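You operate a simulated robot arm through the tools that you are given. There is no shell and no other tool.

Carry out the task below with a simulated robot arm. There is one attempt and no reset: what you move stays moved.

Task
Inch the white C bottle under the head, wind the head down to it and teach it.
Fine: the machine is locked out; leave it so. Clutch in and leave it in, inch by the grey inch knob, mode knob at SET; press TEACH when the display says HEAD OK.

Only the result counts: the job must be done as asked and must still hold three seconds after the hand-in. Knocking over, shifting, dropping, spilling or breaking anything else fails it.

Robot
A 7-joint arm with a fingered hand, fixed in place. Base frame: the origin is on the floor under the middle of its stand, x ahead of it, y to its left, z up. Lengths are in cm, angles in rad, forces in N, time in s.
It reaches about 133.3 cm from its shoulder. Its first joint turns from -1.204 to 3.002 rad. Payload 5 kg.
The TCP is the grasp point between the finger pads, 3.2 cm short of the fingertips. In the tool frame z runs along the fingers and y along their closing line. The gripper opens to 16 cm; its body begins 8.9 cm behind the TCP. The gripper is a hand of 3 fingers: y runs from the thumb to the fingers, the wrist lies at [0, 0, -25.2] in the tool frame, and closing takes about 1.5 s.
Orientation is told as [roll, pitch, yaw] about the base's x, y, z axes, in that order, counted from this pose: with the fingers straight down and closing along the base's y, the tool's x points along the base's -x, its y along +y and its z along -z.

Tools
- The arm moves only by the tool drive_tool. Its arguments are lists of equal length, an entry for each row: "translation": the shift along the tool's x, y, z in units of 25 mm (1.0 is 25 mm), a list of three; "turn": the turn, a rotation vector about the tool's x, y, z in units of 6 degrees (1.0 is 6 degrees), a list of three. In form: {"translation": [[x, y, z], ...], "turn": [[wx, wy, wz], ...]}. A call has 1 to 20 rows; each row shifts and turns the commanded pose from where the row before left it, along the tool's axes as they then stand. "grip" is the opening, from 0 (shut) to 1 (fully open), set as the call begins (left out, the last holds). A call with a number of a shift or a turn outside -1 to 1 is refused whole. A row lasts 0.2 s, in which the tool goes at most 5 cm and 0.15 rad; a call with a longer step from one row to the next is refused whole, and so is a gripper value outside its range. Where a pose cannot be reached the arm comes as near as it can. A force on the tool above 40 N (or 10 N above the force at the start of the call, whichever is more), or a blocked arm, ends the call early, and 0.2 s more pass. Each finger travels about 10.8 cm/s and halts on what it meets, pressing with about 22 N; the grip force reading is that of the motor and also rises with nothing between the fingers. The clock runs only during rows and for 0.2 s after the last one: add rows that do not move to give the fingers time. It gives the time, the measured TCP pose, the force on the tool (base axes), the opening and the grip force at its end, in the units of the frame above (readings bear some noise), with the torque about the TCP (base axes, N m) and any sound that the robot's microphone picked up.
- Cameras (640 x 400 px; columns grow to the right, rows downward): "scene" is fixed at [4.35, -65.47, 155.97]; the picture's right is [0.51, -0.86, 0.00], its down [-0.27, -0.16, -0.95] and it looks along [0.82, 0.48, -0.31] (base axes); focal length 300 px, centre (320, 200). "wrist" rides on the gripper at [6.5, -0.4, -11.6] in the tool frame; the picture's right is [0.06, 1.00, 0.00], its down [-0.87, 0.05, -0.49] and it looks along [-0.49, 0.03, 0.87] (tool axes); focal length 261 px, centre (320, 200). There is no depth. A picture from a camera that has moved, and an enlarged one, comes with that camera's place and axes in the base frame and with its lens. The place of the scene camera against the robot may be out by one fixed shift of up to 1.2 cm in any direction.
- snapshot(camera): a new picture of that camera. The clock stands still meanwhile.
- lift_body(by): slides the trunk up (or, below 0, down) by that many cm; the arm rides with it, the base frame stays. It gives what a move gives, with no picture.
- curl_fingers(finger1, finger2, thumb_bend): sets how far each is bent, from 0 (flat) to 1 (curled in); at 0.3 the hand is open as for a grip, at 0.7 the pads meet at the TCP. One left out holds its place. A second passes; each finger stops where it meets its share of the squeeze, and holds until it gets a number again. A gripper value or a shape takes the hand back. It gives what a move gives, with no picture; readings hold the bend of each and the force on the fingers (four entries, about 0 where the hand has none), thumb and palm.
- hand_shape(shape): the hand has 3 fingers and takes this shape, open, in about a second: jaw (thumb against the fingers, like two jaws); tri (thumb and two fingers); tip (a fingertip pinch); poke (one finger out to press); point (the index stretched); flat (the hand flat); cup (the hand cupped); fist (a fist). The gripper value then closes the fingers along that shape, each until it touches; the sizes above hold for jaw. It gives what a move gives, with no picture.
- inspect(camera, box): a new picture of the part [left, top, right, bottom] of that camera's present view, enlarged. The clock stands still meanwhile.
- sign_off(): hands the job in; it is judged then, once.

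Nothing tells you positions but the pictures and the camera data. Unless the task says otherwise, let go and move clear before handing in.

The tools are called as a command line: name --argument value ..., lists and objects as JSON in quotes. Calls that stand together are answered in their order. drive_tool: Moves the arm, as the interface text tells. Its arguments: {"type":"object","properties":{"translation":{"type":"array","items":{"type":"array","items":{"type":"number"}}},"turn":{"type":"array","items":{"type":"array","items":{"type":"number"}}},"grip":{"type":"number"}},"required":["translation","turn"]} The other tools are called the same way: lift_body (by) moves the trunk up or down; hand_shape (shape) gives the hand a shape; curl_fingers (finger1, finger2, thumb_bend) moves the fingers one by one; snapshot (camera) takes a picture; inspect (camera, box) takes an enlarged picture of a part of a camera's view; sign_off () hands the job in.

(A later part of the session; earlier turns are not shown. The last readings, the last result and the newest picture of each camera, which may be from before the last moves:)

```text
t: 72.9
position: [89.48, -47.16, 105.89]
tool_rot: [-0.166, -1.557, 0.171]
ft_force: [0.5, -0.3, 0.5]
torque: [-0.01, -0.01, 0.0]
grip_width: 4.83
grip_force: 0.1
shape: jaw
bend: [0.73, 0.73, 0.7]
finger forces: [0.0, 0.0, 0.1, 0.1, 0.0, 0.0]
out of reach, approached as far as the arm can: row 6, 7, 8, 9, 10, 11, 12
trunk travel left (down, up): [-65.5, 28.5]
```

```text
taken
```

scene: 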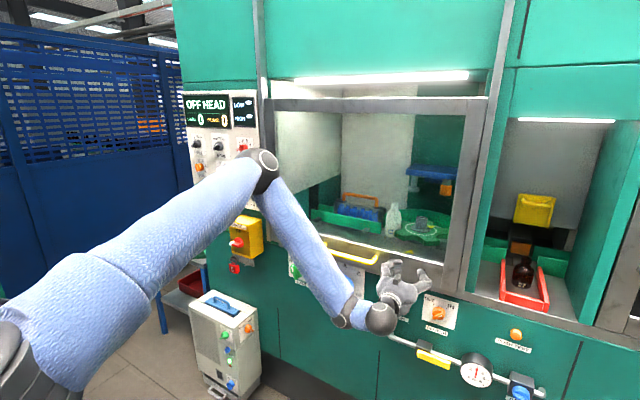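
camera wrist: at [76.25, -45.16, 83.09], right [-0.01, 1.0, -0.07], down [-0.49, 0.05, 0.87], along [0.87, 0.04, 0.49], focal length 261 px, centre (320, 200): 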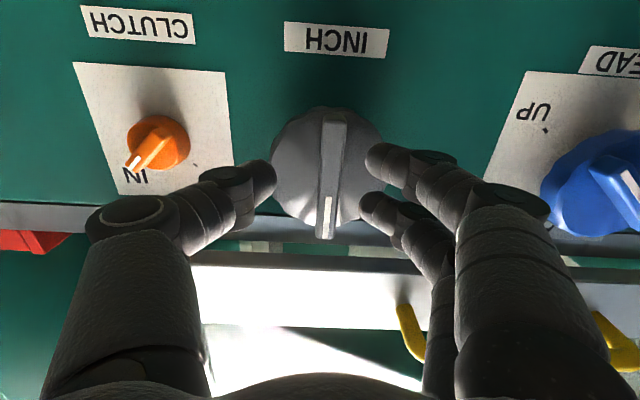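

The wrist reached its bend limit again and the hand drifted forward, so I'll back away from the window. I'll also roll clockwise, since the roll had plenty of range in that direction at the clutch.

drive_tool --translation '[[-0.3, 0, -0.9], [-0.3, 0, -0.9], [-0.3, 0, -0.9], [-0.3, 0, -0.9], [0, 0, 0], [0, 0, 0], [0, 0, 0], [0, 0, 0], [0, 0, 0], [0, 0, 0], [0, 0, 0], [0, 0, 0]]' --turn '[[0, 0, 0], [0, 0, 0], [0, 0, 0], [0, 0, 0], [0, 0, 0.95], [0, 0, 0.95], [0, 0, 0.95], [0, 0, 0.95], [0, 0, 0.95], [0, 0, 0.95], [0, 0, 0.95], [0, 0, 0.95]]'

snapshot --camera "scene"

```text
t: 75.5
position: [84.79, -48.88, 111.9]
tool_rot: [1.566, -0.778, -1.56]
ft_force: [-0.1, 0.1, -0.6]
torque: [-0.02, 0.0, -0.01]
grip_width: 4.83
grip_force: 0.0
shape: jaw
bend: [0.73, 0.73, 0.7]
finger forces: [0.1, 0.1, 0.0, 0.1, 0.0, 0.1]
out of reach, approached as far as the arm can: row 1, 2, 3, 4
trunk travel left (down, up): [-65.5, 28.5]
```

```text
taken
```

scene: 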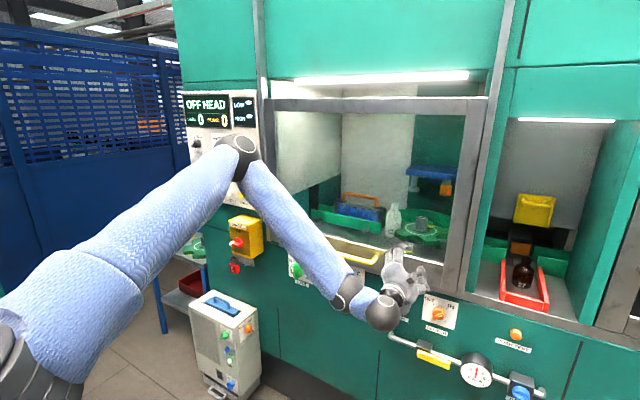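

Rolled to +45°. I'll try lowering to the INCH knob height with this roll.

drive_tool --translation '[[0.845, -0.538, -0.13], [0.845, -0.538, -0.13], [0.845, -0.538, -0.13], [0.845, -0.538, -0.13], [0.845, -0.538, -0.13], [0.845, -0.538, -0.13], [0.845, -0.538, -0.13], [0.845, -0.538, -0.13], [0.845, -0.538, -0.13]]' --turn '[[0, 0, 0], [0, 0, 0], [0, 0, 0], [0, 0, 0], [0, 0, 0], [0, 0, 0], [0, 0, 0], [0, 0, 0], [0, 0, 0]]'

snapshot --camera "scene"

```text
t: 77.5
position: [83.58, -49.51, 93.61]
tool_rot: [1.542, -0.773, -1.533]
ft_force: [0.5, 0.6, -0.3]
torque: [0.0, 0.0, -0.01]
grip_width: 4.82
grip_force: 0.1
shape: jaw
bend: [0.73, 0.73, 0.7]
finger forces: [0.1, 0.0, 0.0, 0.0, 0.0, 0.0]
out of reach, approached as far as the arm can: row 6, 7, 8, 9
trunk travel left (down, up): [-65.5, 28.5]
```

```text
taken
```

scene: 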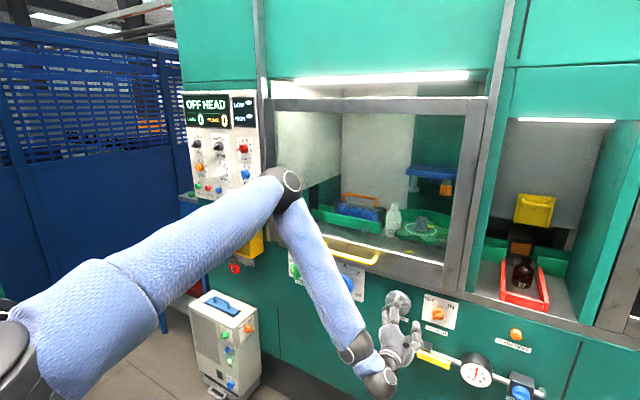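

The elbow has swung up to a much better configuration. I'll nudge towards the knob position again in small moves.

drive_tool --translation '[[0.4, 0.1, 0.2], [0.4, 0.1, 0.2], [0.4, 0.1, 0.2], [0.4, 0.1, 0.2], [0.4, 0.1, 0], [0.4, 0.1, 0], [0, 0, 0]]' --turn '[[0, 0, 0], [0, 0, 0], [0, 0, 0], [0, 0, 0], [0, 0, 0], [0, 0, 0], [0, 0, 0]]'

snapshot --camera "scene"

```text
t: 79.1
position: [87.16, -48.89, 93.92]
tool_rot: [1.555, -0.777, -1.546]
ft_force: [0.2, 0.5, -0.6]
torque: [0.02, -0.02, -0.03]
grip_width: 4.84
grip_force: 0.1
shape: jaw
bend: [0.73, 0.73, 0.7]
finger forces: [0.0, 0.0, 0.0, 0.0, 0.0, 0.0]
out of reach, approached as far as the arm can: row 1, 2, 3, 4, 5, 6
trunk travel left (down, up): [-65.5, 28.5]
```

```text
taken
```

scene: 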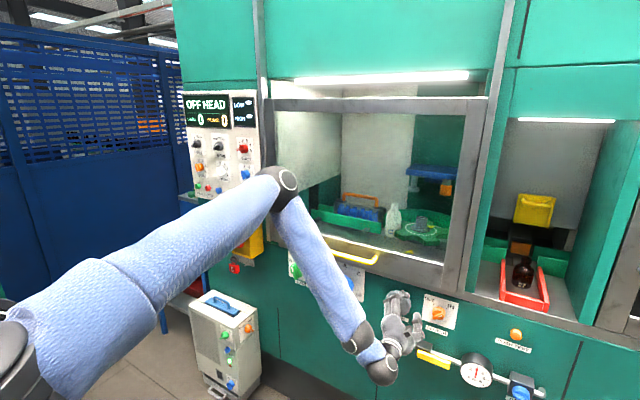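

I suspect a roll limit, because rolling clockwise freed the arm last time. I'll back off a little and roll further to test that.

drive_tool --translation '[[0, 0, -0.8], [0, 0, -0.8], [0, 0, 0], [0, 0, 0], [0, 0, 0], [0, 0, 0], [0, 0, 0], [0, 0, 0], [0, 0, 0], [0, 0, 0]]' --turn '[[0, 0, 0], [0, 0, 0], [0, 0, 0.9], [0, 0, 0.9], [0, 0, 0.9], [0, 0, 0.9], [0, 0, 0.9], [0, 0, 0.9], [0, 0, 0.9], [0, 0, 0]]'

snapshot --camera "scene"

snapshot --camera "wrist"

```text
t: 81.3
position: [83.47, -49.81, 94.52]
tool_rot: [1.569, -0.116, -1.564]
ft_force: [-0.5, -0.3, -0.1]
torque: [0.0, 0.0, -0.01]
grip_width: 4.8
grip_force: 0.0
shape: jaw
bend: [0.73, 0.73, 0.7]
finger forces: [0.0, 0.0, 0.0, 0.0, 0.0, 0.0]
out of reach, approached as far as the arm can: row 1, 2
trunk travel left (down, up): [-65.5, 28.5]
```

```text
taken
```

scene: 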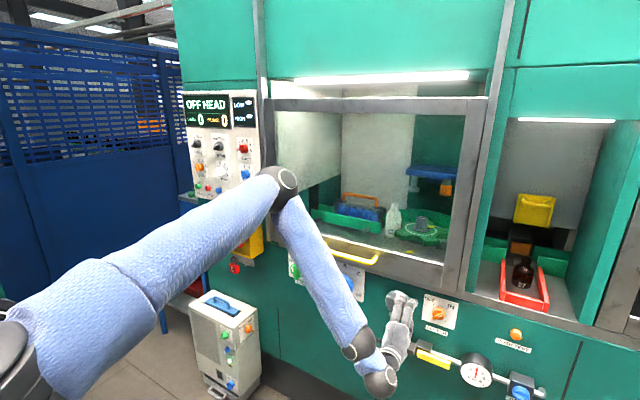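

```text
taken
camera wrist: at [71.94, -43.44, 93.33], right [0.0, 0.18, 0.98], down [-0.49, -0.86, 0.16], along [0.87, -0.48, 0.08], focal length 261 px, centre (320, 200)
```

wrist: 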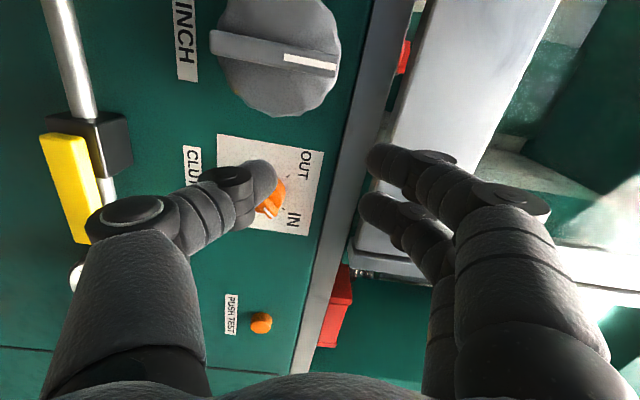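

Rolling freed it. I'll try moving to the INCH axis at this roll.

drive_tool --translation '[[0.63, -0.37, -0.1], [0.63, -0.37, -0.1], [0.63, -0.37, -0.1], [0.63, -0.37, 0], [0, 0, 0]]' --turn '[[0, 0, 0], [0, 0, 0], [0, 0, 0], [0, 0, 0], [0, 0, 0]]'

```text
t: 82.5
position: [82.86, -44.0, 90.12]
tool_rot: [1.568, -0.119, -1.565]
ft_force: [-0.4, 0.1, -0.1]
torque: [-0.02, 0.04, 0.02]
grip_width: 4.87
grip_force: 0.1
shape: jaw
bend: [0.73, 0.73, 0.7]
finger forces: [0.0, 0.0, 0.1, 0.0, 0.1, 0.1]
trunk travel left (down, up): [-65.5, 28.5]
```

That confirms it: the roll joint was the limit, and there's range in the positive direction. I'll roll on to 180°, so the camera sits on top with an upright view and there's turning room both ways.

drive_tool --translation '[[0, 0, -0.8], [0, 0, -0.6], [0, 0, 0], [0, 0, 0], [0, 0, 0], [0, 0, 0], [0, 0, 0], [0, 0, 0], [0, 0, 0], [0, 0, 0], [0, 0, 0], [0, 0, 0], [0, 0, 0], [0, 0, 0], [0, 0, 0], [0, 0, 0], [0, 0, 0], [0, 0, 0], [0, 0, 0], [0, 0, 0]]' --turn '[[0, 0, 0], [0, 0, 0], [0, 0, 0.95], [0, 0, 0.95], [0, 0, 0.95], [0, 0, 0.95], [0, 0, 0.95], [0, 0, 0.95], [0, 0, 0.95], [0, 0, 0.95], [0, 0, 0.95], [0, 0, 0.95], [0, 0, 0.95], [0, 0, 0.95], [0, 0, 0.95], [0, 0, 0.95], [0, 0, 0.95], [0, 0, 0.95], [0, 0, 0.95], [0, 0, 0]]'

snapshot --camera "wrist"

snapshot --camera "scene"

```text
t: 86.7
position: [79.5, -43.96, 90.09]
tool_rot: [-0.761, 1.566, 2.385]
ft_force: [0.8, 0.5, 0.6]
torque: [0.0, 0.0, 0.0]
grip_width: 4.84
grip_force: 0.0
shape: jaw
bend: [0.73, 0.73, 0.7]
finger forces: [0.0, 0.1, 0.0, 0.0, 0.1, 0.0]
trunk travel left (down, up): [-65.5, 28.5]
```

```text
taken
camera wrist: at [67.78, -43.64, 96.63], right [0.01, -1.0, 0.06], down [-0.49, -0.05, -0.87], along [0.87, -0.02, -0.49], focal length 261 px, centre (320, 200)
```

wrist: 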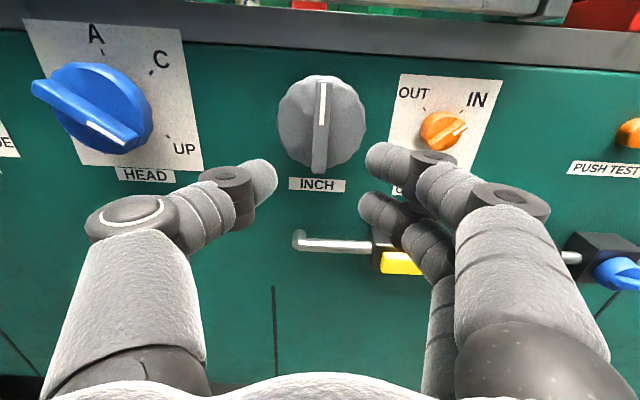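

```text
taken
```

scene: 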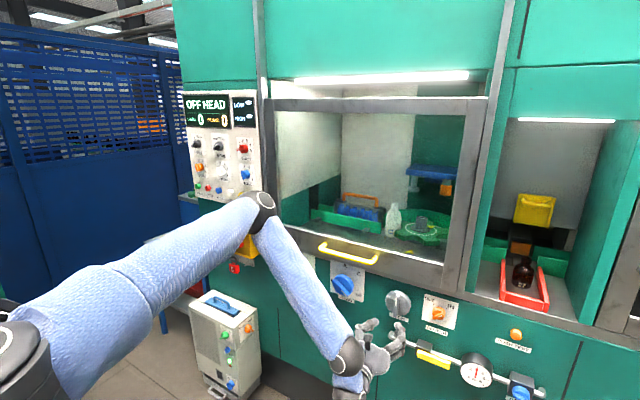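

Now I have an upright view, with the camera on top and the INCH knob ahead. I'll zoom in to align precisely.

inspect --camera "wrist" --box '[250, 60, 400, 200]'

inspect --camera "wrist" --box '[20, 20, 210, 190]'

inspect --camera "scene" --box '[370, 190, 470, 260]'

```text
2.86 times, centred on (325, 130) of wrist
camera zoom: at [67.78, -43.64, 96.63], right [0.01, -1.0, 0.06], down [-0.49, -0.05, -0.87], along [0.87, -0.02, -0.49], focal length 745 px, centre (306, 400)
```

zoom: 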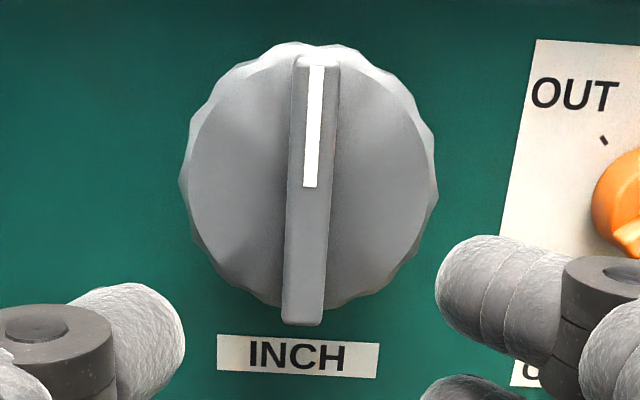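

```text
2.35 times, centred on (115, 105) of wrist
camera zoom: at [67.78, -43.64, 96.63], right [0.01, -1.0, 0.06], down [-0.49, -0.05, -0.87], along [0.87, -0.02, -0.49], focal length 613 px, centre (802, 424)
```

zoom: 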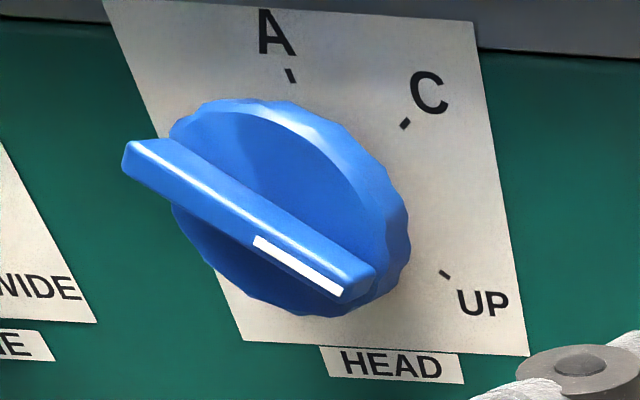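

```text
5.71 times, centred on (420, 225) of scene
camera zoom: at [4.35, -65.47, 155.97], right [0.51, -0.86, 0.0], down [-0.27, -0.16, -0.95], along [0.82, 0.48, -0.31], focal length 1716 px, centre (-251, 57)
```

zoom: 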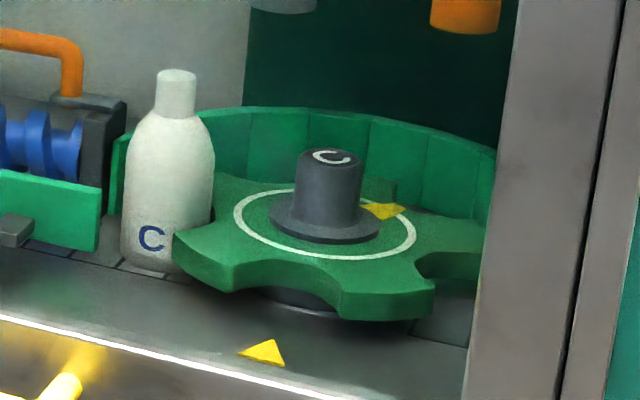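

The knob axis works out at y −44.03, z 90.7, with the bar front at x≈91.8. I'll move in aligned with the bar.

drive_tool --translation '[[0.12, 0.02, 0.8], [0.12, 0.01, 0.8], [0, 0, 0.8], [0, 0, 0.8], [0, 0, 0.3], [0, 0, 0]]' --turn '[[0, 0, 0], [0, 0, 0], [0, 0, 0], [0, 0, 0], [0, 0, 0], [0, 0, 0]]'

snapshot --camera "wrist"

inspect --camera "wrist" --box '[240, 100, 400, 220]'

inspect --camera "scene" --box '[350, 270, 450, 345]'

```text
t: 88.1
position: [88.03, -44.03, 90.79]
tool_rot: [-0.596, 1.566, 2.549]
ft_force: [0.2, -0.1, 1.1]
torque: [-0.02, 0.01, 0.01]
grip_width: 4.83
grip_force: 0.1
shape: jaw
bend: [0.73, 0.73, 0.7]
finger forces: [0.0, 0.1, 0.1, 0.1, 0.0, 0.0]
trunk travel left (down, up): [-65.5, 28.5]
```

```text
taken
camera wrist: at [76.49, -43.68, 97.2], right [0.01, -1.0, 0.06], down [-0.49, -0.05, -0.87], along [0.87, -0.03, -0.49], focal length 261 px, centre (320, 200)
```

wrist: 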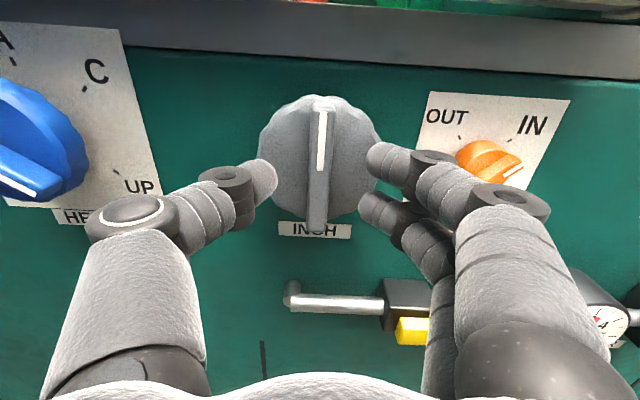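

```text
3.33 times, centred on (320, 160) of wrist
camera zoom: at [76.49, -43.68, 97.2], right [0.01, -1.0, 0.06], down [-0.49, -0.05, -0.87], along [0.87, -0.03, -0.49], focal length 869 px, centre (320, 333)
```

zoom: 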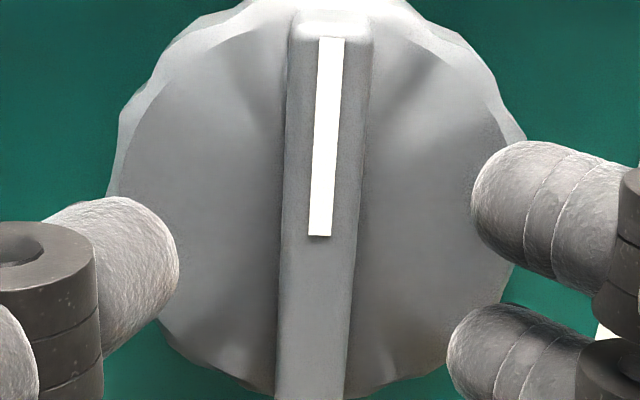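

```text
5.33 times, centred on (400, 308) of scene
camera zoom: at [4.35, -65.47, 155.97], right [0.51, -0.86, 0.0], down [-0.27, -0.16, -0.95], along [0.82, 0.48, -0.31], focal length 1602 px, centre (-107, -373)
```

zoom: 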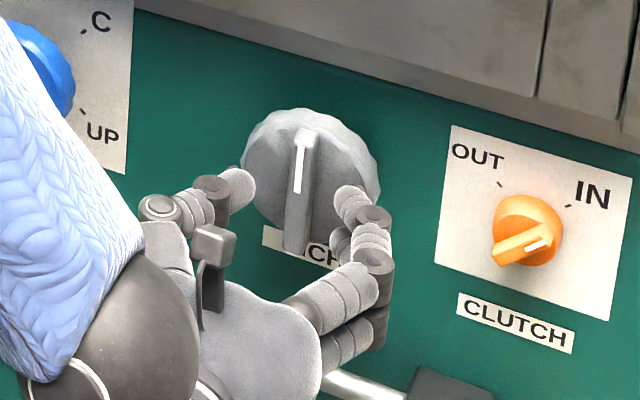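

Centred. The bar front is about 3.7 cm past the TCP, so I'll ease forward, watching for contact with the disc.

drive_tool --translation '[[0, 0, 0.2], [0, 0, 0.2], [0, 0, 0.2], [0, 0, 0.1], [0, 0, 0]]' --turn '[[0, 0, 0], [0, 0, 0], [0, 0, 0], [0, 0, 0], [0, 0, 0]]'

drive_tool --translation '[[0, 0, 0], [0, 0, 0], [0, 0, 0], [0, 0, 0], [0, 0, 0]]' --turn '[[0, 0, 0], [0, 0, 0], [0, 0, 0], [0, 0, 0], [0, 0, 0]]' --grip 0.0

inspect --camera "wrist" --box '[220, 90, 420, 240]'

```text
t: 89.3
position: [89.64, -43.97, 90.77]
tool_rot: [-0.731, 1.568, 2.417]
ft_force: [-21.3, -1.0, -1.1]
torque: [0.03, 0.05, 0.0]
grip_width: 2.11
grip_force: 22.0
shape: jaw
bend: [0.74, 0.74, 0.72]
finger forces: [12.6, 12.8, 0.0, 0.0, 23.2, 0.0]
trunk travel left (down, up): [-65.5, 28.5]
```

```text
t: 90.5
position: [89.64, -44.11, 90.68]
tool_rot: [-0.743, 1.568, 2.405]
ft_force: [-29.1, 1.9, -1.9]
torque: [0.01, 0.0, 0.1]
grip_width: 2.07
grip_force: 21.8
shape: jaw
bend: [0.74, 0.74, 0.72]
finger forces: [13.2, 13.4, 0.0, 0.0, 30.9, 0.0]
trunk travel left (down, up): [-65.5, 28.5]
```

```text
2.67 times, centred on (320, 165) of wrist
camera zoom: at [78.07, -43.64, 97.21], right [0.0, -1.0, 0.06], down [-0.49, -0.05, -0.87], along [0.87, -0.03, -0.49], focal length 695 px, centre (320, 293)
```

zoom: 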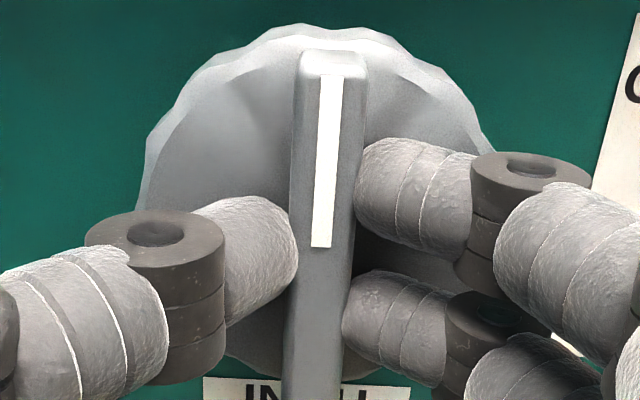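

I have the INCH bar gripped. I'll ease the axial pressure, turn clockwise about 24°, and see how the star wheel moves.

drive_tool --translation '[[0, 0, -0.08], [0, 0, 0], [0, 0, 0], [0, 0, 0], [0, 0, 0], [0, 0, 0]]' --turn '[[0, 0, 0], [0, 0, 0.8], [0, 0, 0.8], [0, 0, 0.8], [0, 0, 0.8], [0, 0, 0.8]]'

inspect --camera "scene" --box '[370, 190, 470, 260]'

snapshot --camera "wrist"

inspect --camera "scene" --box '[180, 80, 270, 140]'

```text
t: 91.9
position: [89.55, -44.19, 90.75]
tool_rot: [-1.564, 1.148, 1.583]
ft_force: [-11.2, 1.6, 0.6]
torque: [-0.25, 0.0, 0.03]
grip_width: 1.88
grip_force: 22.0
shape: jaw
bend: [0.73, 0.74, 0.72]
finger forces: [6.0, 17.3, 0.0, 0.1, 23.7, 0.0]
trunk travel left (down, up): [-65.5, 28.5]
```

```text
5.71 times, centred on (420, 225) of scene
camera zoom: at [4.35, -65.47, 155.97], right [0.51, -0.86, 0.0], down [-0.27, -0.16, -0.95], along [0.82, 0.48, -0.31], focal length 1716 px, centre (-251, 57)
```

zoom: 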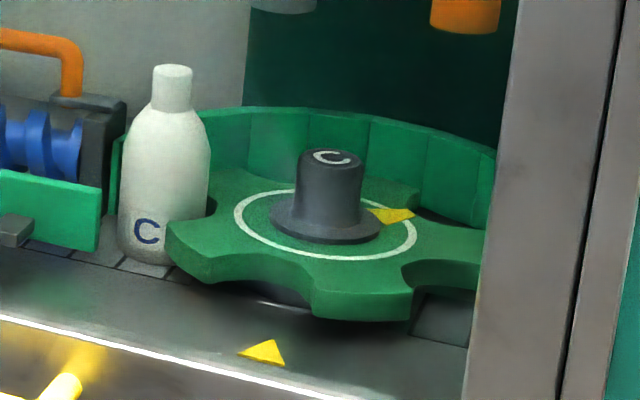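

```text
taken
camera wrist: at [78.03, -46.44, 96.8], right [0.0, -0.94, -0.35], down [-0.5, 0.3, -0.81], along [0.87, 0.18, -0.46], focal length 261 px, centre (320, 200)
```

wrist: 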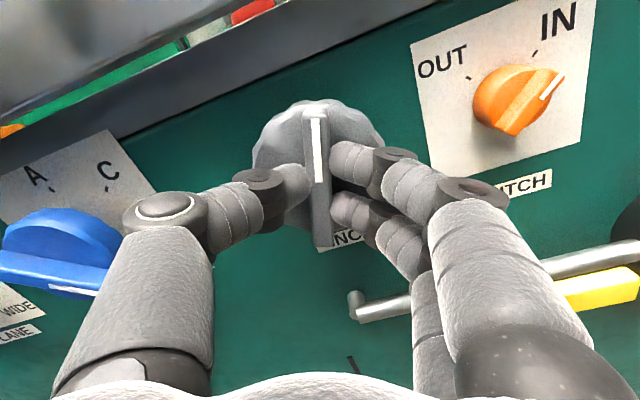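

```text
6.67 times, centred on (225, 110) of scene
camera zoom: at [4.35, -65.47, 155.97], right [0.51, -0.86, 0.0], down [-0.27, -0.16, -0.95], along [0.82, 0.48, -0.31], focal length 2002 px, centre (953, 800)
```

zoom: 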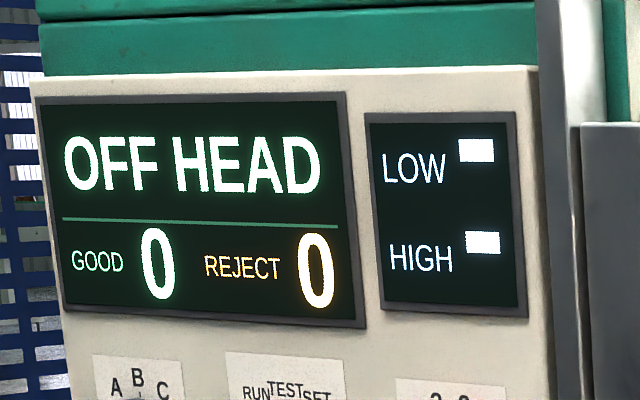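

Clockwise on the knob turns the wheel the right way, carrying the bottle towards the back, at roughly 1/3 of the knob angle. I'll keep turning.

drive_tool --translation '[[0, 0, 0], [0, 0, 0], [0, 0, 0], [0, 0, 0], [0, 0, 0], [0, 0, 0], [0, 0, 0], [0, 0, 0], [0, 0, 0], [0, 0, 0]]' --turn '[[0, 0, 0.8], [0, 0, 0.8], [0, 0, 0.8], [0, 0, 0.8], [0, 0, 0.8], [0, 0, 0.8], [0, 0, 0.8], [0, 0, 0.8], [0, 0, 0.8], [0, 0, 0.8]]'

inspect --camera "scene" --box '[370, 190, 470, 260]'

snapshot --camera "wrist"

snapshot --camera "scene"

```text
t: 94.1
position: [89.58, -44.24, 90.8]
tool_rot: [-1.563, 0.312, 1.577]
ft_force: [-19.2, -6.1, -6.8]
torque: [-0.3, 0.3, -0.09]
grip_width: 1.9
grip_force: 22.1
shape: jaw
bend: [0.73, 0.74, 0.72]
finger forces: [8.2, 28.2, 0.0, 0.0, 20.3, 0.0]
trunk travel left (down, up): [-65.5, 28.5]
```

```text
5.71 times, centred on (420, 225) of scene
camera zoom: at [4.35, -65.47, 155.97], right [0.51, -0.86, 0.0], down [-0.27, -0.16, -0.95], along [0.82, 0.48, -0.31], focal length 1716 px, centre (-251, 57)
```

zoom: 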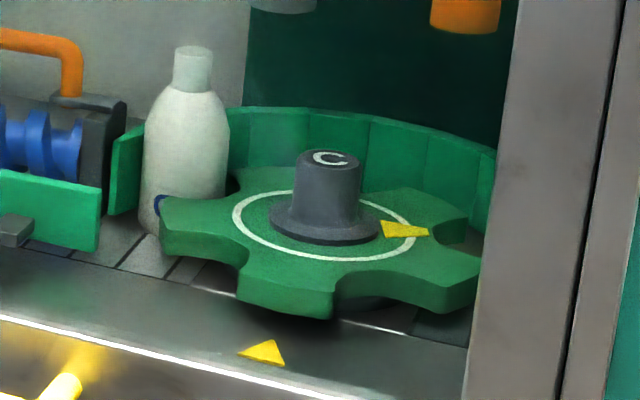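

```text
taken
camera wrist: at [78.04, -50.27, 93.08], right [0.0, -0.36, -0.93], down [-0.5, 0.81, -0.31], along [0.87, 0.46, -0.18], focal length 261 px, centre (320, 200)
```

wrist: 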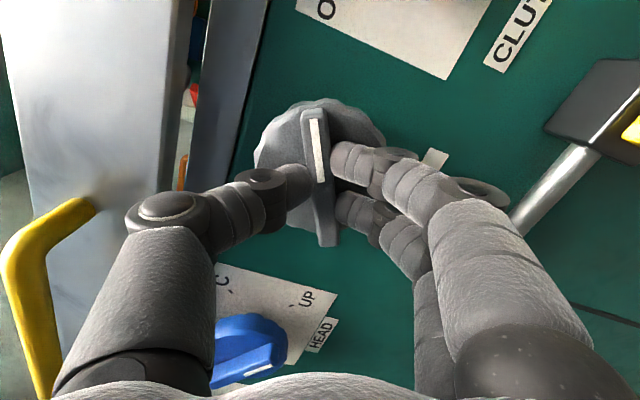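

```text
taken
```

scene: 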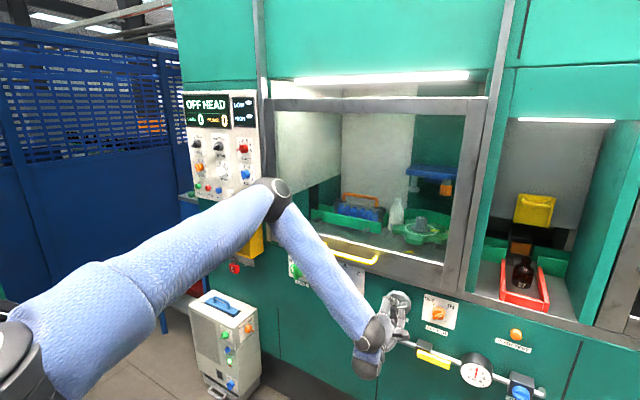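

The bottle is travelling with the wheel and the fingers are clear of the handle, so I'll continue clockwise.

drive_tool --translation '[[0, 0, 0], [0, 0, 0], [0, 0, 0], [0, 0, 0], [0, 0, 0], [0, 0, 0], [0, 0, 0], [0, 0, 0], [0, 0, 0], [0, 0, 0]]' --turn '[[0, 0, 0.8], [0, 0, 0.8], [0, 0, 0.8], [0, 0, 0.8], [0, 0, 0.8], [0, 0, 0.8], [0, 0, 0.8], [0, 0, 0.8], [0, 0, 0.8], [0, 0, 0.8]]'

inspect --camera "scene" --box '[370, 160, 470, 260]'

snapshot --camera "wrist"

snapshot --camera "scene"

```text
t: 96.3
position: [89.6, -44.12, 90.66]
tool_rot: [-1.565, -0.529, 1.572]
ft_force: [-16.3, -19.0, -18.1]
torque: [-0.34, 0.38, -0.22]
grip_width: 1.89
grip_force: 21.9
shape: jaw
bend: [0.73, 0.74, 0.72]
finger forces: [9.0, 26.4, 0.0, 0.0, 20.3, 0.0]
trunk travel left (down, up): [-65.5, 28.5]
```

```text
4.00 times, centred on (420, 210) of scene
camera zoom: at [4.35, -65.47, 155.97], right [0.51, -0.86, 0.0], down [-0.27, -0.16, -0.95], along [0.82, 0.48, -0.31], focal length 1201 px, centre (-80, 160)
```

zoom: 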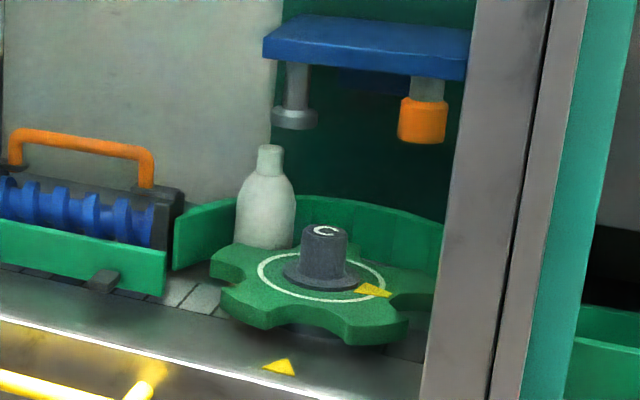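

```text
taken
camera wrist: at [78.02, -50.05, 87.64], right [-0.01, 0.45, -0.89], down [-0.49, 0.78, 0.39], along [0.87, 0.44, 0.22], focal length 261 px, centre (320, 200)
```

wrist: 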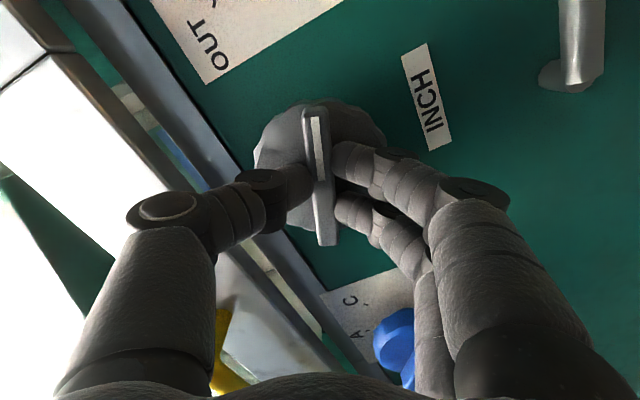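

```text
taken
```

scene: 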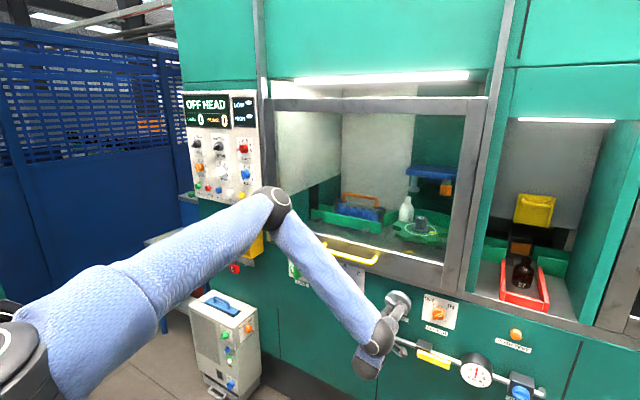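

The bottle is more than halfway and the roll is still within limits. I'll trim the TCP slightly to relieve the side force, then continue.

drive_tool --translation '[[0.11, 0.03, -0.04], [0, 0, 0], [0, 0, 0], [0, 0, 0], [0, 0, 0], [0, 0, 0], [0, 0, 0]]' --turn '[[0, 0, 0], [0, 0, 0.8], [0, 0, 0.8], [0, 0, 0.8], [0, 0, 0.8], [0, 0, 0.8], [0, 0, 0.8]]'

inspect --camera "scene" --box '[370, 160, 470, 260]'

inspect --camera "scene" --box '[180, 80, 270, 140]'

```text
t: 97.9
position: [89.55, -44.26, 90.43]
tool_rot: [-1.563, -1.031, 1.569]
ft_force: [-7.2, -3.3, -7.8]
torque: [-0.32, 0.1, 0.02]
grip_width: 1.86
grip_force: 22.0
shape: jaw
bend: [0.73, 0.74, 0.72]
finger forces: [6.1, 21.3, 0.1, 0.0, 19.3, 0.1]
trunk travel left (down, up): [-65.5, 28.5]
```

```text
4.00 times, centred on (420, 210) of scene
camera zoom: at [4.35, -65.47, 155.97], right [0.51, -0.86, 0.0], down [-0.27, -0.16, -0.95], along [0.82, 0.48, -0.31], focal length 1201 px, centre (-80, 160)
```

zoom: 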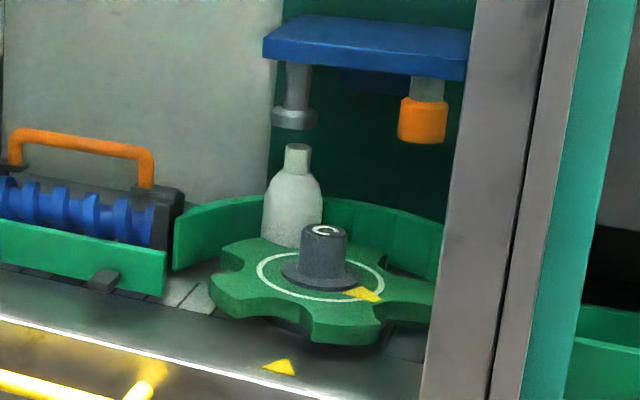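

```text
6.67 times, centred on (225, 110) of scene
camera zoom: at [4.35, -65.47, 155.97], right [0.51, -0.86, 0.0], down [-0.27, -0.16, -0.95], along [0.82, 0.48, -0.31], focal length 2002 px, centre (953, 800)
```

zoom: 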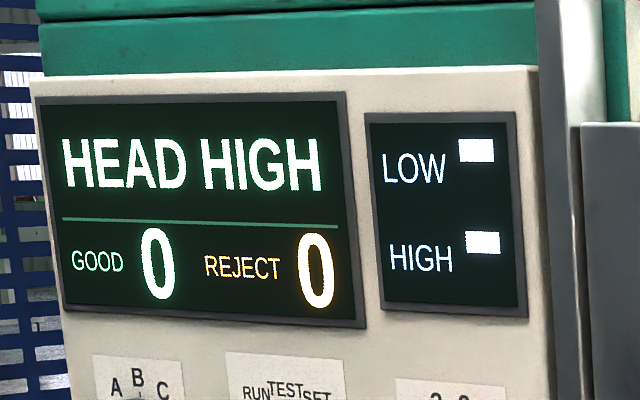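

The display now says HEAD HIGH, so the bottle is under the head. To centre it I'll find the edges of the window, turning a little further first while watching the display.

drive_tool --translation '[[0, 0, 0], [0, 0, 0]]' --turn '[[0, 0, 0.8], [0, 0, 0]]'

inspect --camera "scene" --box '[180, 90, 270, 130]'

inspect --camera "scene" --box '[390, 170, 450, 230]'

```text
t: 98.5
position: [89.61, -44.28, 90.41]
tool_rot: [-1.561, -1.116, 1.567]
ft_force: [-10.6, 3.1, -12.0]
torque: [-0.27, 0.1, 0.31]
grip_width: 1.86
grip_force: 22.1
shape: jaw
bend: [0.73, 0.74, 0.72]
finger forces: [7.4, 26.1, 0.0, 0.0, 14.5, 0.0]
trunk travel left (down, up): [-65.5, 28.5]
```

```text
7.11 times, centred on (225, 110) of scene
camera zoom: at [4.35, -65.47, 155.97], right [0.51, -0.86, 0.0], down [-0.27, -0.16, -0.95], along [0.82, 0.48, -0.31], focal length 2136 px, centre (996, 840)
```

zoom: 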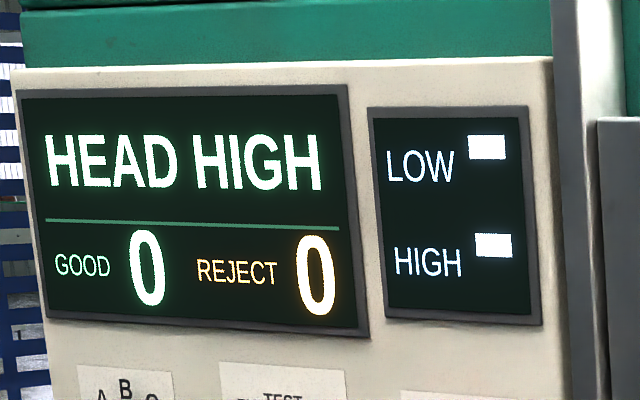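

```text
6.67 times, centred on (420, 200) of scene
camera zoom: at [4.35, -65.47, 155.97], right [0.51, -0.86, 0.0], down [-0.27, -0.16, -0.95], along [0.82, 0.48, -0.31], focal length 2002 px, centre (-347, 200)
```

zoom: 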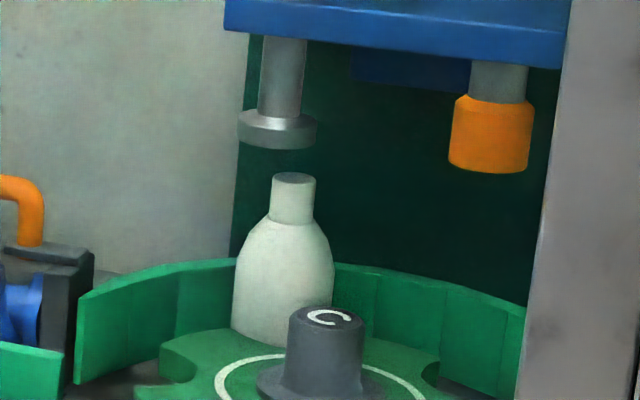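

In the image the cap is now about 1.4 cm past the plunger axis, so I'll turn back about 11° to centre it.

drive_tool --translation '[[0, 0, 0], [0, 0, 0], [0, 0, 0]]' --turn '[[0, 0, -0.9], [0, 0, -0.9], [0, 0, 0]]'

inspect --camera "scene" --box '[180, 90, 270, 130]'

inspect --camera "scene" --box '[390, 170, 450, 230]'

```text
t: 99.3
position: [89.57, -44.23, 90.51]
tool_rot: [-1.565, -0.924, 1.57]
ft_force: [-7.8, 4.0, -8.3]
torque: [0.0, 0.23, 0.21]
grip_width: 1.82
grip_force: 21.6
shape: jaw
bend: [0.73, 0.73, 0.72]
finger forces: [11.9, 15.8, 0.0, 0.0, 11.5, 0.0]
trunk travel left (down, up): [-65.5, 28.5]
```

```text
7.11 times, centred on (225, 110) of scene
camera zoom: at [4.35, -65.47, 155.97], right [0.51, -0.86, 0.0], down [-0.27, -0.16, -0.95], along [0.82, 0.48, -0.31], focal length 2136 px, centre (996, 840)
```

zoom: 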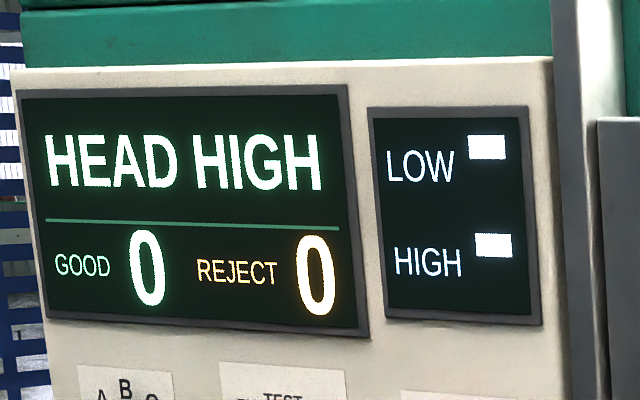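

```text
6.67 times, centred on (420, 200) of scene
camera zoom: at [4.35, -65.47, 155.97], right [0.51, -0.86, 0.0], down [-0.27, -0.16, -0.95], along [0.82, 0.48, -0.31], focal length 2002 px, centre (-347, 200)
```

zoom: 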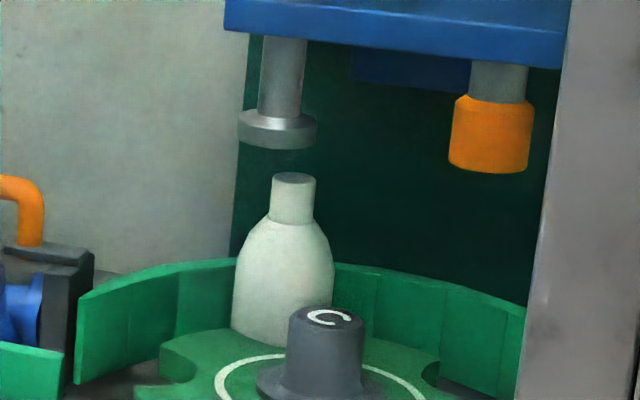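

drive_tool --translation '[[0, 0, 0], [0, 0, 0]]' --turn '[[0, 0, -0.9], [0, 0, 0]]'

inspect --camera "scene" --box '[180, 90, 270, 130]'

inspect --camera "scene" --box '[390, 170, 450, 230]'

snapshot --camera "wrist"

```text
t: 99.9
position: [89.55, -44.19, 90.54]
tool_rot: [-1.565, -0.829, 1.573]
ft_force: [-5.4, 3.7, -2.4]
torque: [0.18, 0.16, 0.17]
grip_width: 1.79
grip_force: 22.2
shape: jaw
bend: [0.73, 0.73, 0.72]
finger forces: [14.0, 10.7, 0.0, 0.0, 13.5, 0.0]
trunk travel left (down, up): [-65.5, 28.5]
```

```text
7.11 times, centred on (225, 110) of scene
camera zoom: at [4.35, -65.47, 155.97], right [0.51, -0.86, 0.0], down [-0.27, -0.16, -0.95], along [0.82, 0.48, -0.31], focal length 2136 px, centre (996, 840)
```

zoom: 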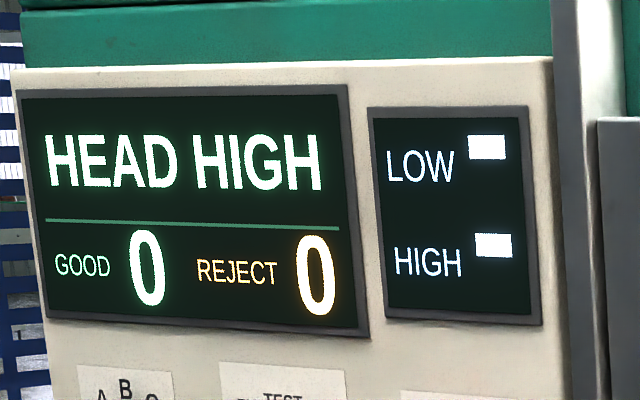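

```text
6.67 times, centred on (420, 200) of scene
camera zoom: at [4.35, -65.47, 155.97], right [0.51, -0.86, 0.0], down [-0.27, -0.16, -0.95], along [0.82, 0.48, -0.31], focal length 2002 px, centre (-347, 200)
```

zoom: 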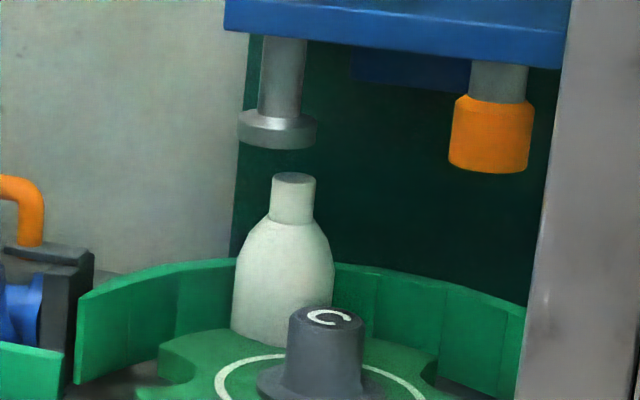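

```text
taken
camera wrist: at [77.98, -48.95, 85.96], right [-0.01, 0.69, -0.72], down [-0.49, 0.62, 0.61], along [0.87, 0.36, 0.34], focal length 261 px, centre (320, 200)
```

wrist: 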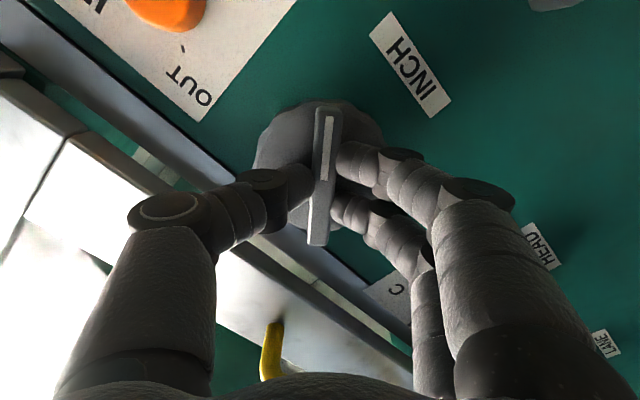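

The bar has some play in the grip and the wheel hasn't reversed yet. I'll continue back in small steps.

drive_tool --translation '[[0, 0, 0], [0, 0, 0]]' --turn '[[0, 0, -0.9], [0, 0, 0]]'

inspect --camera "scene" --box '[390, 170, 450, 230]'

drive_tool --translation '[[0, 0, 0], [0, 0, 0]]' --turn '[[0, 0, -0.7], [0, 0, 0]]'

inspect --camera "scene" --box '[390, 170, 450, 230]'

inspect --camera "scene" --box '[180, 90, 270, 130]'

```text
t: 100.5
position: [89.54, -44.16, 90.46]
tool_rot: [-1.567, -0.735, 1.572]
ft_force: [0.1, 3.2, -1.5]
torque: [0.16, 0.09, 0.11]
grip_width: 1.77
grip_force: 22.0
shape: jaw
bend: [0.73, 0.73, 0.72]
finger forces: [11.1, 8.2, 0.1, 0.1, 14.4, 0.0]
trunk travel left (down, up): [-65.5, 28.5]
```

```text
6.67 times, centred on (420, 200) of scene
camera zoom: at [4.35, -65.47, 155.97], right [0.51, -0.86, 0.0], down [-0.27, -0.16, -0.95], along [0.82, 0.48, -0.31], focal length 2002 px, centre (-347, 200)
```

zoom: 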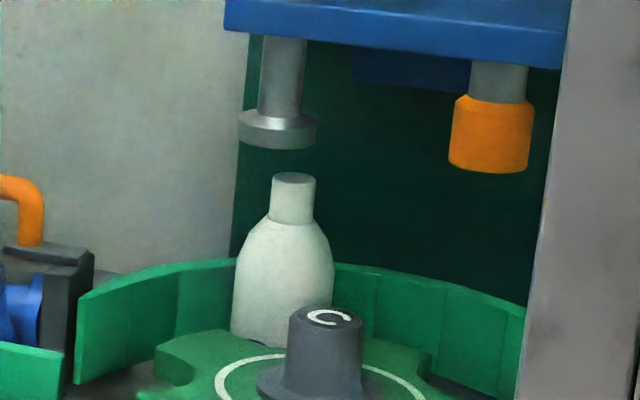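

```text
t: 101.1
position: [89.44, -44.3, 90.49]
tool_rot: [-1.565, -0.661, 1.572]
ft_force: [-3.3, 5.4, -1.8]
torque: [0.18, 0.15, 0.11]
grip_width: 1.74
grip_force: 21.8
shape: jaw
bend: [0.73, 0.73, 0.72]
finger forces: [13.2, 8.7, 0.1, 0.0, 14.2, 0.0]
trunk travel left (down, up): [-65.5, 28.5]
```

```text
6.67 times, centred on (420, 200) of scene
camera zoom: at [4.35, -65.47, 155.97], right [0.51, -0.86, 0.0], down [-0.27, -0.16, -0.95], along [0.82, 0.48, -0.31], focal length 2002 px, centre (-347, 200)
```

zoom: 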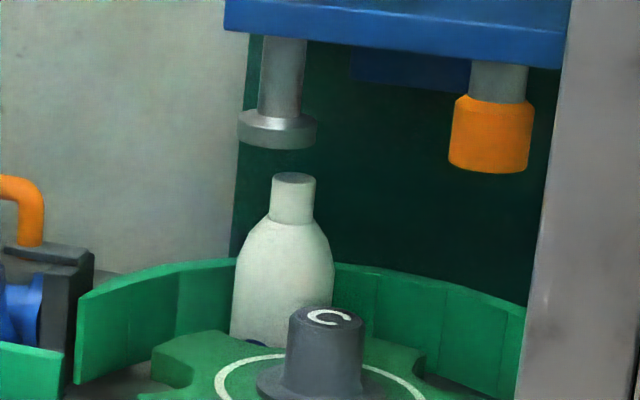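

```text
7.11 times, centred on (225, 110) of scene
camera zoom: at [4.35, -65.47, 155.97], right [0.51, -0.86, 0.0], down [-0.27, -0.16, -0.95], along [0.82, 0.48, -0.31], focal length 2136 px, centre (996, 840)
```

zoom: 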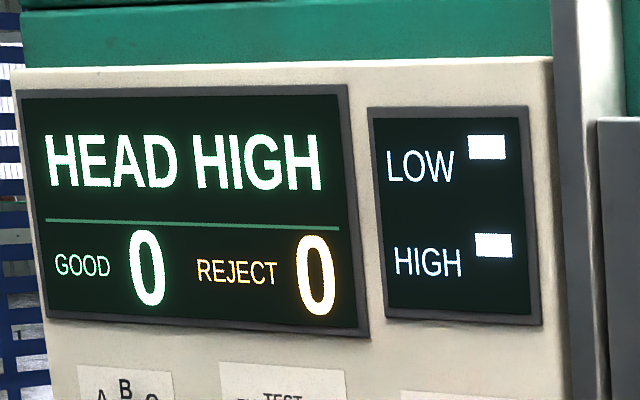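

The wheel is now reversing but the bottle has clearance in its pocket and hasn't moved. I'll continue back until the leading tooth nudges it back under the plunger.

drive_tool --translation '[[0, 0, 0], [0, 0, 0], [0, 0, 0]]' --turn '[[0, 0, -0.8], [0, 0, -0.8], [0, 0, 0]]'

inspect --camera "scene" --box '[390, 170, 450, 230]'

drive_tool --translation '[[0, 0, 0], [0, 0, 0]]' --turn '[[0, 0, -0.8], [0, 0, 0]]'

inspect --camera "scene" --box '[390, 170, 450, 230]'

inspect --camera "scene" --box '[180, 90, 270, 130]'

```text
t: 101.9
position: [89.38, -44.22, 90.49]
tool_rot: [-1.566, -0.493, 1.574]
ft_force: [-9.7, 8.3, -1.5]
torque: [0.25, 0.2, 0.17]
grip_width: 1.74
grip_force: 22.4
shape: jaw
bend: [0.73, 0.73, 0.72]
finger forces: [18.3, 9.7, 0.1, 0.1, 16.2, 0.0]
trunk travel left (down, up): [-65.5, 28.5]
```

```text
6.67 times, centred on (420, 200) of scene
camera zoom: at [4.35, -65.47, 155.97], right [0.51, -0.86, 0.0], down [-0.27, -0.16, -0.95], along [0.82, 0.48, -0.31], focal length 2002 px, centre (-347, 200)
```

zoom: 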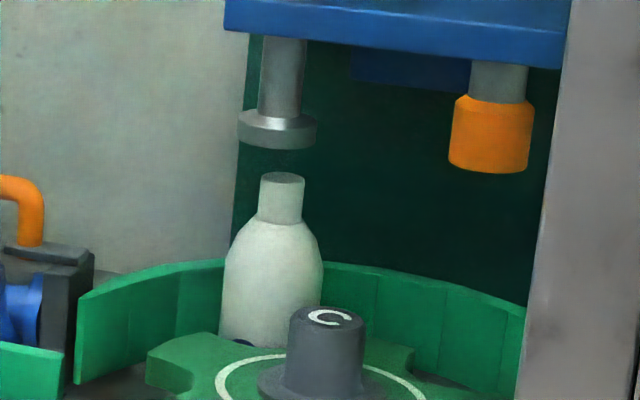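

```text
t: 102.5
position: [89.5, -44.26, 90.56]
tool_rot: [-1.568, -0.411, 1.575]
ft_force: [-10.2, 5.6, -3.1]
torque: [0.22, 0.22, 0.07]
grip_width: 1.77
grip_force: 21.9
shape: jaw
bend: [0.73, 0.73, 0.72]
finger forces: [18.1, 9.5, 0.0, 0.0, 16.6, 0.1]
trunk travel left (down, up): [-65.5, 28.5]
```

```text
6.67 times, centred on (420, 200) of scene
camera zoom: at [4.35, -65.47, 155.97], right [0.51, -0.86, 0.0], down [-0.27, -0.16, -0.95], along [0.82, 0.48, -0.31], focal length 2002 px, centre (-347, 200)
```

zoom: 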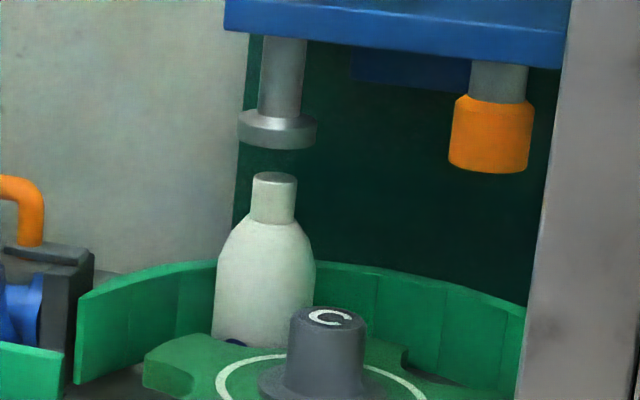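

```text
7.11 times, centred on (225, 110) of scene
camera zoom: at [4.35, -65.47, 155.97], right [0.51, -0.86, 0.0], down [-0.27, -0.16, -0.95], along [0.82, 0.48, -0.31], focal length 2136 px, centre (996, 840)
```

zoom: 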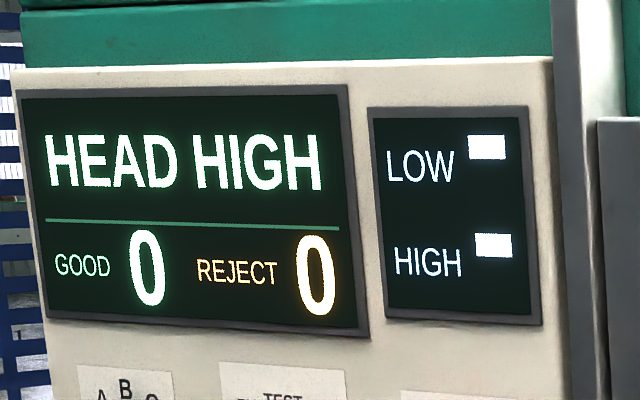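

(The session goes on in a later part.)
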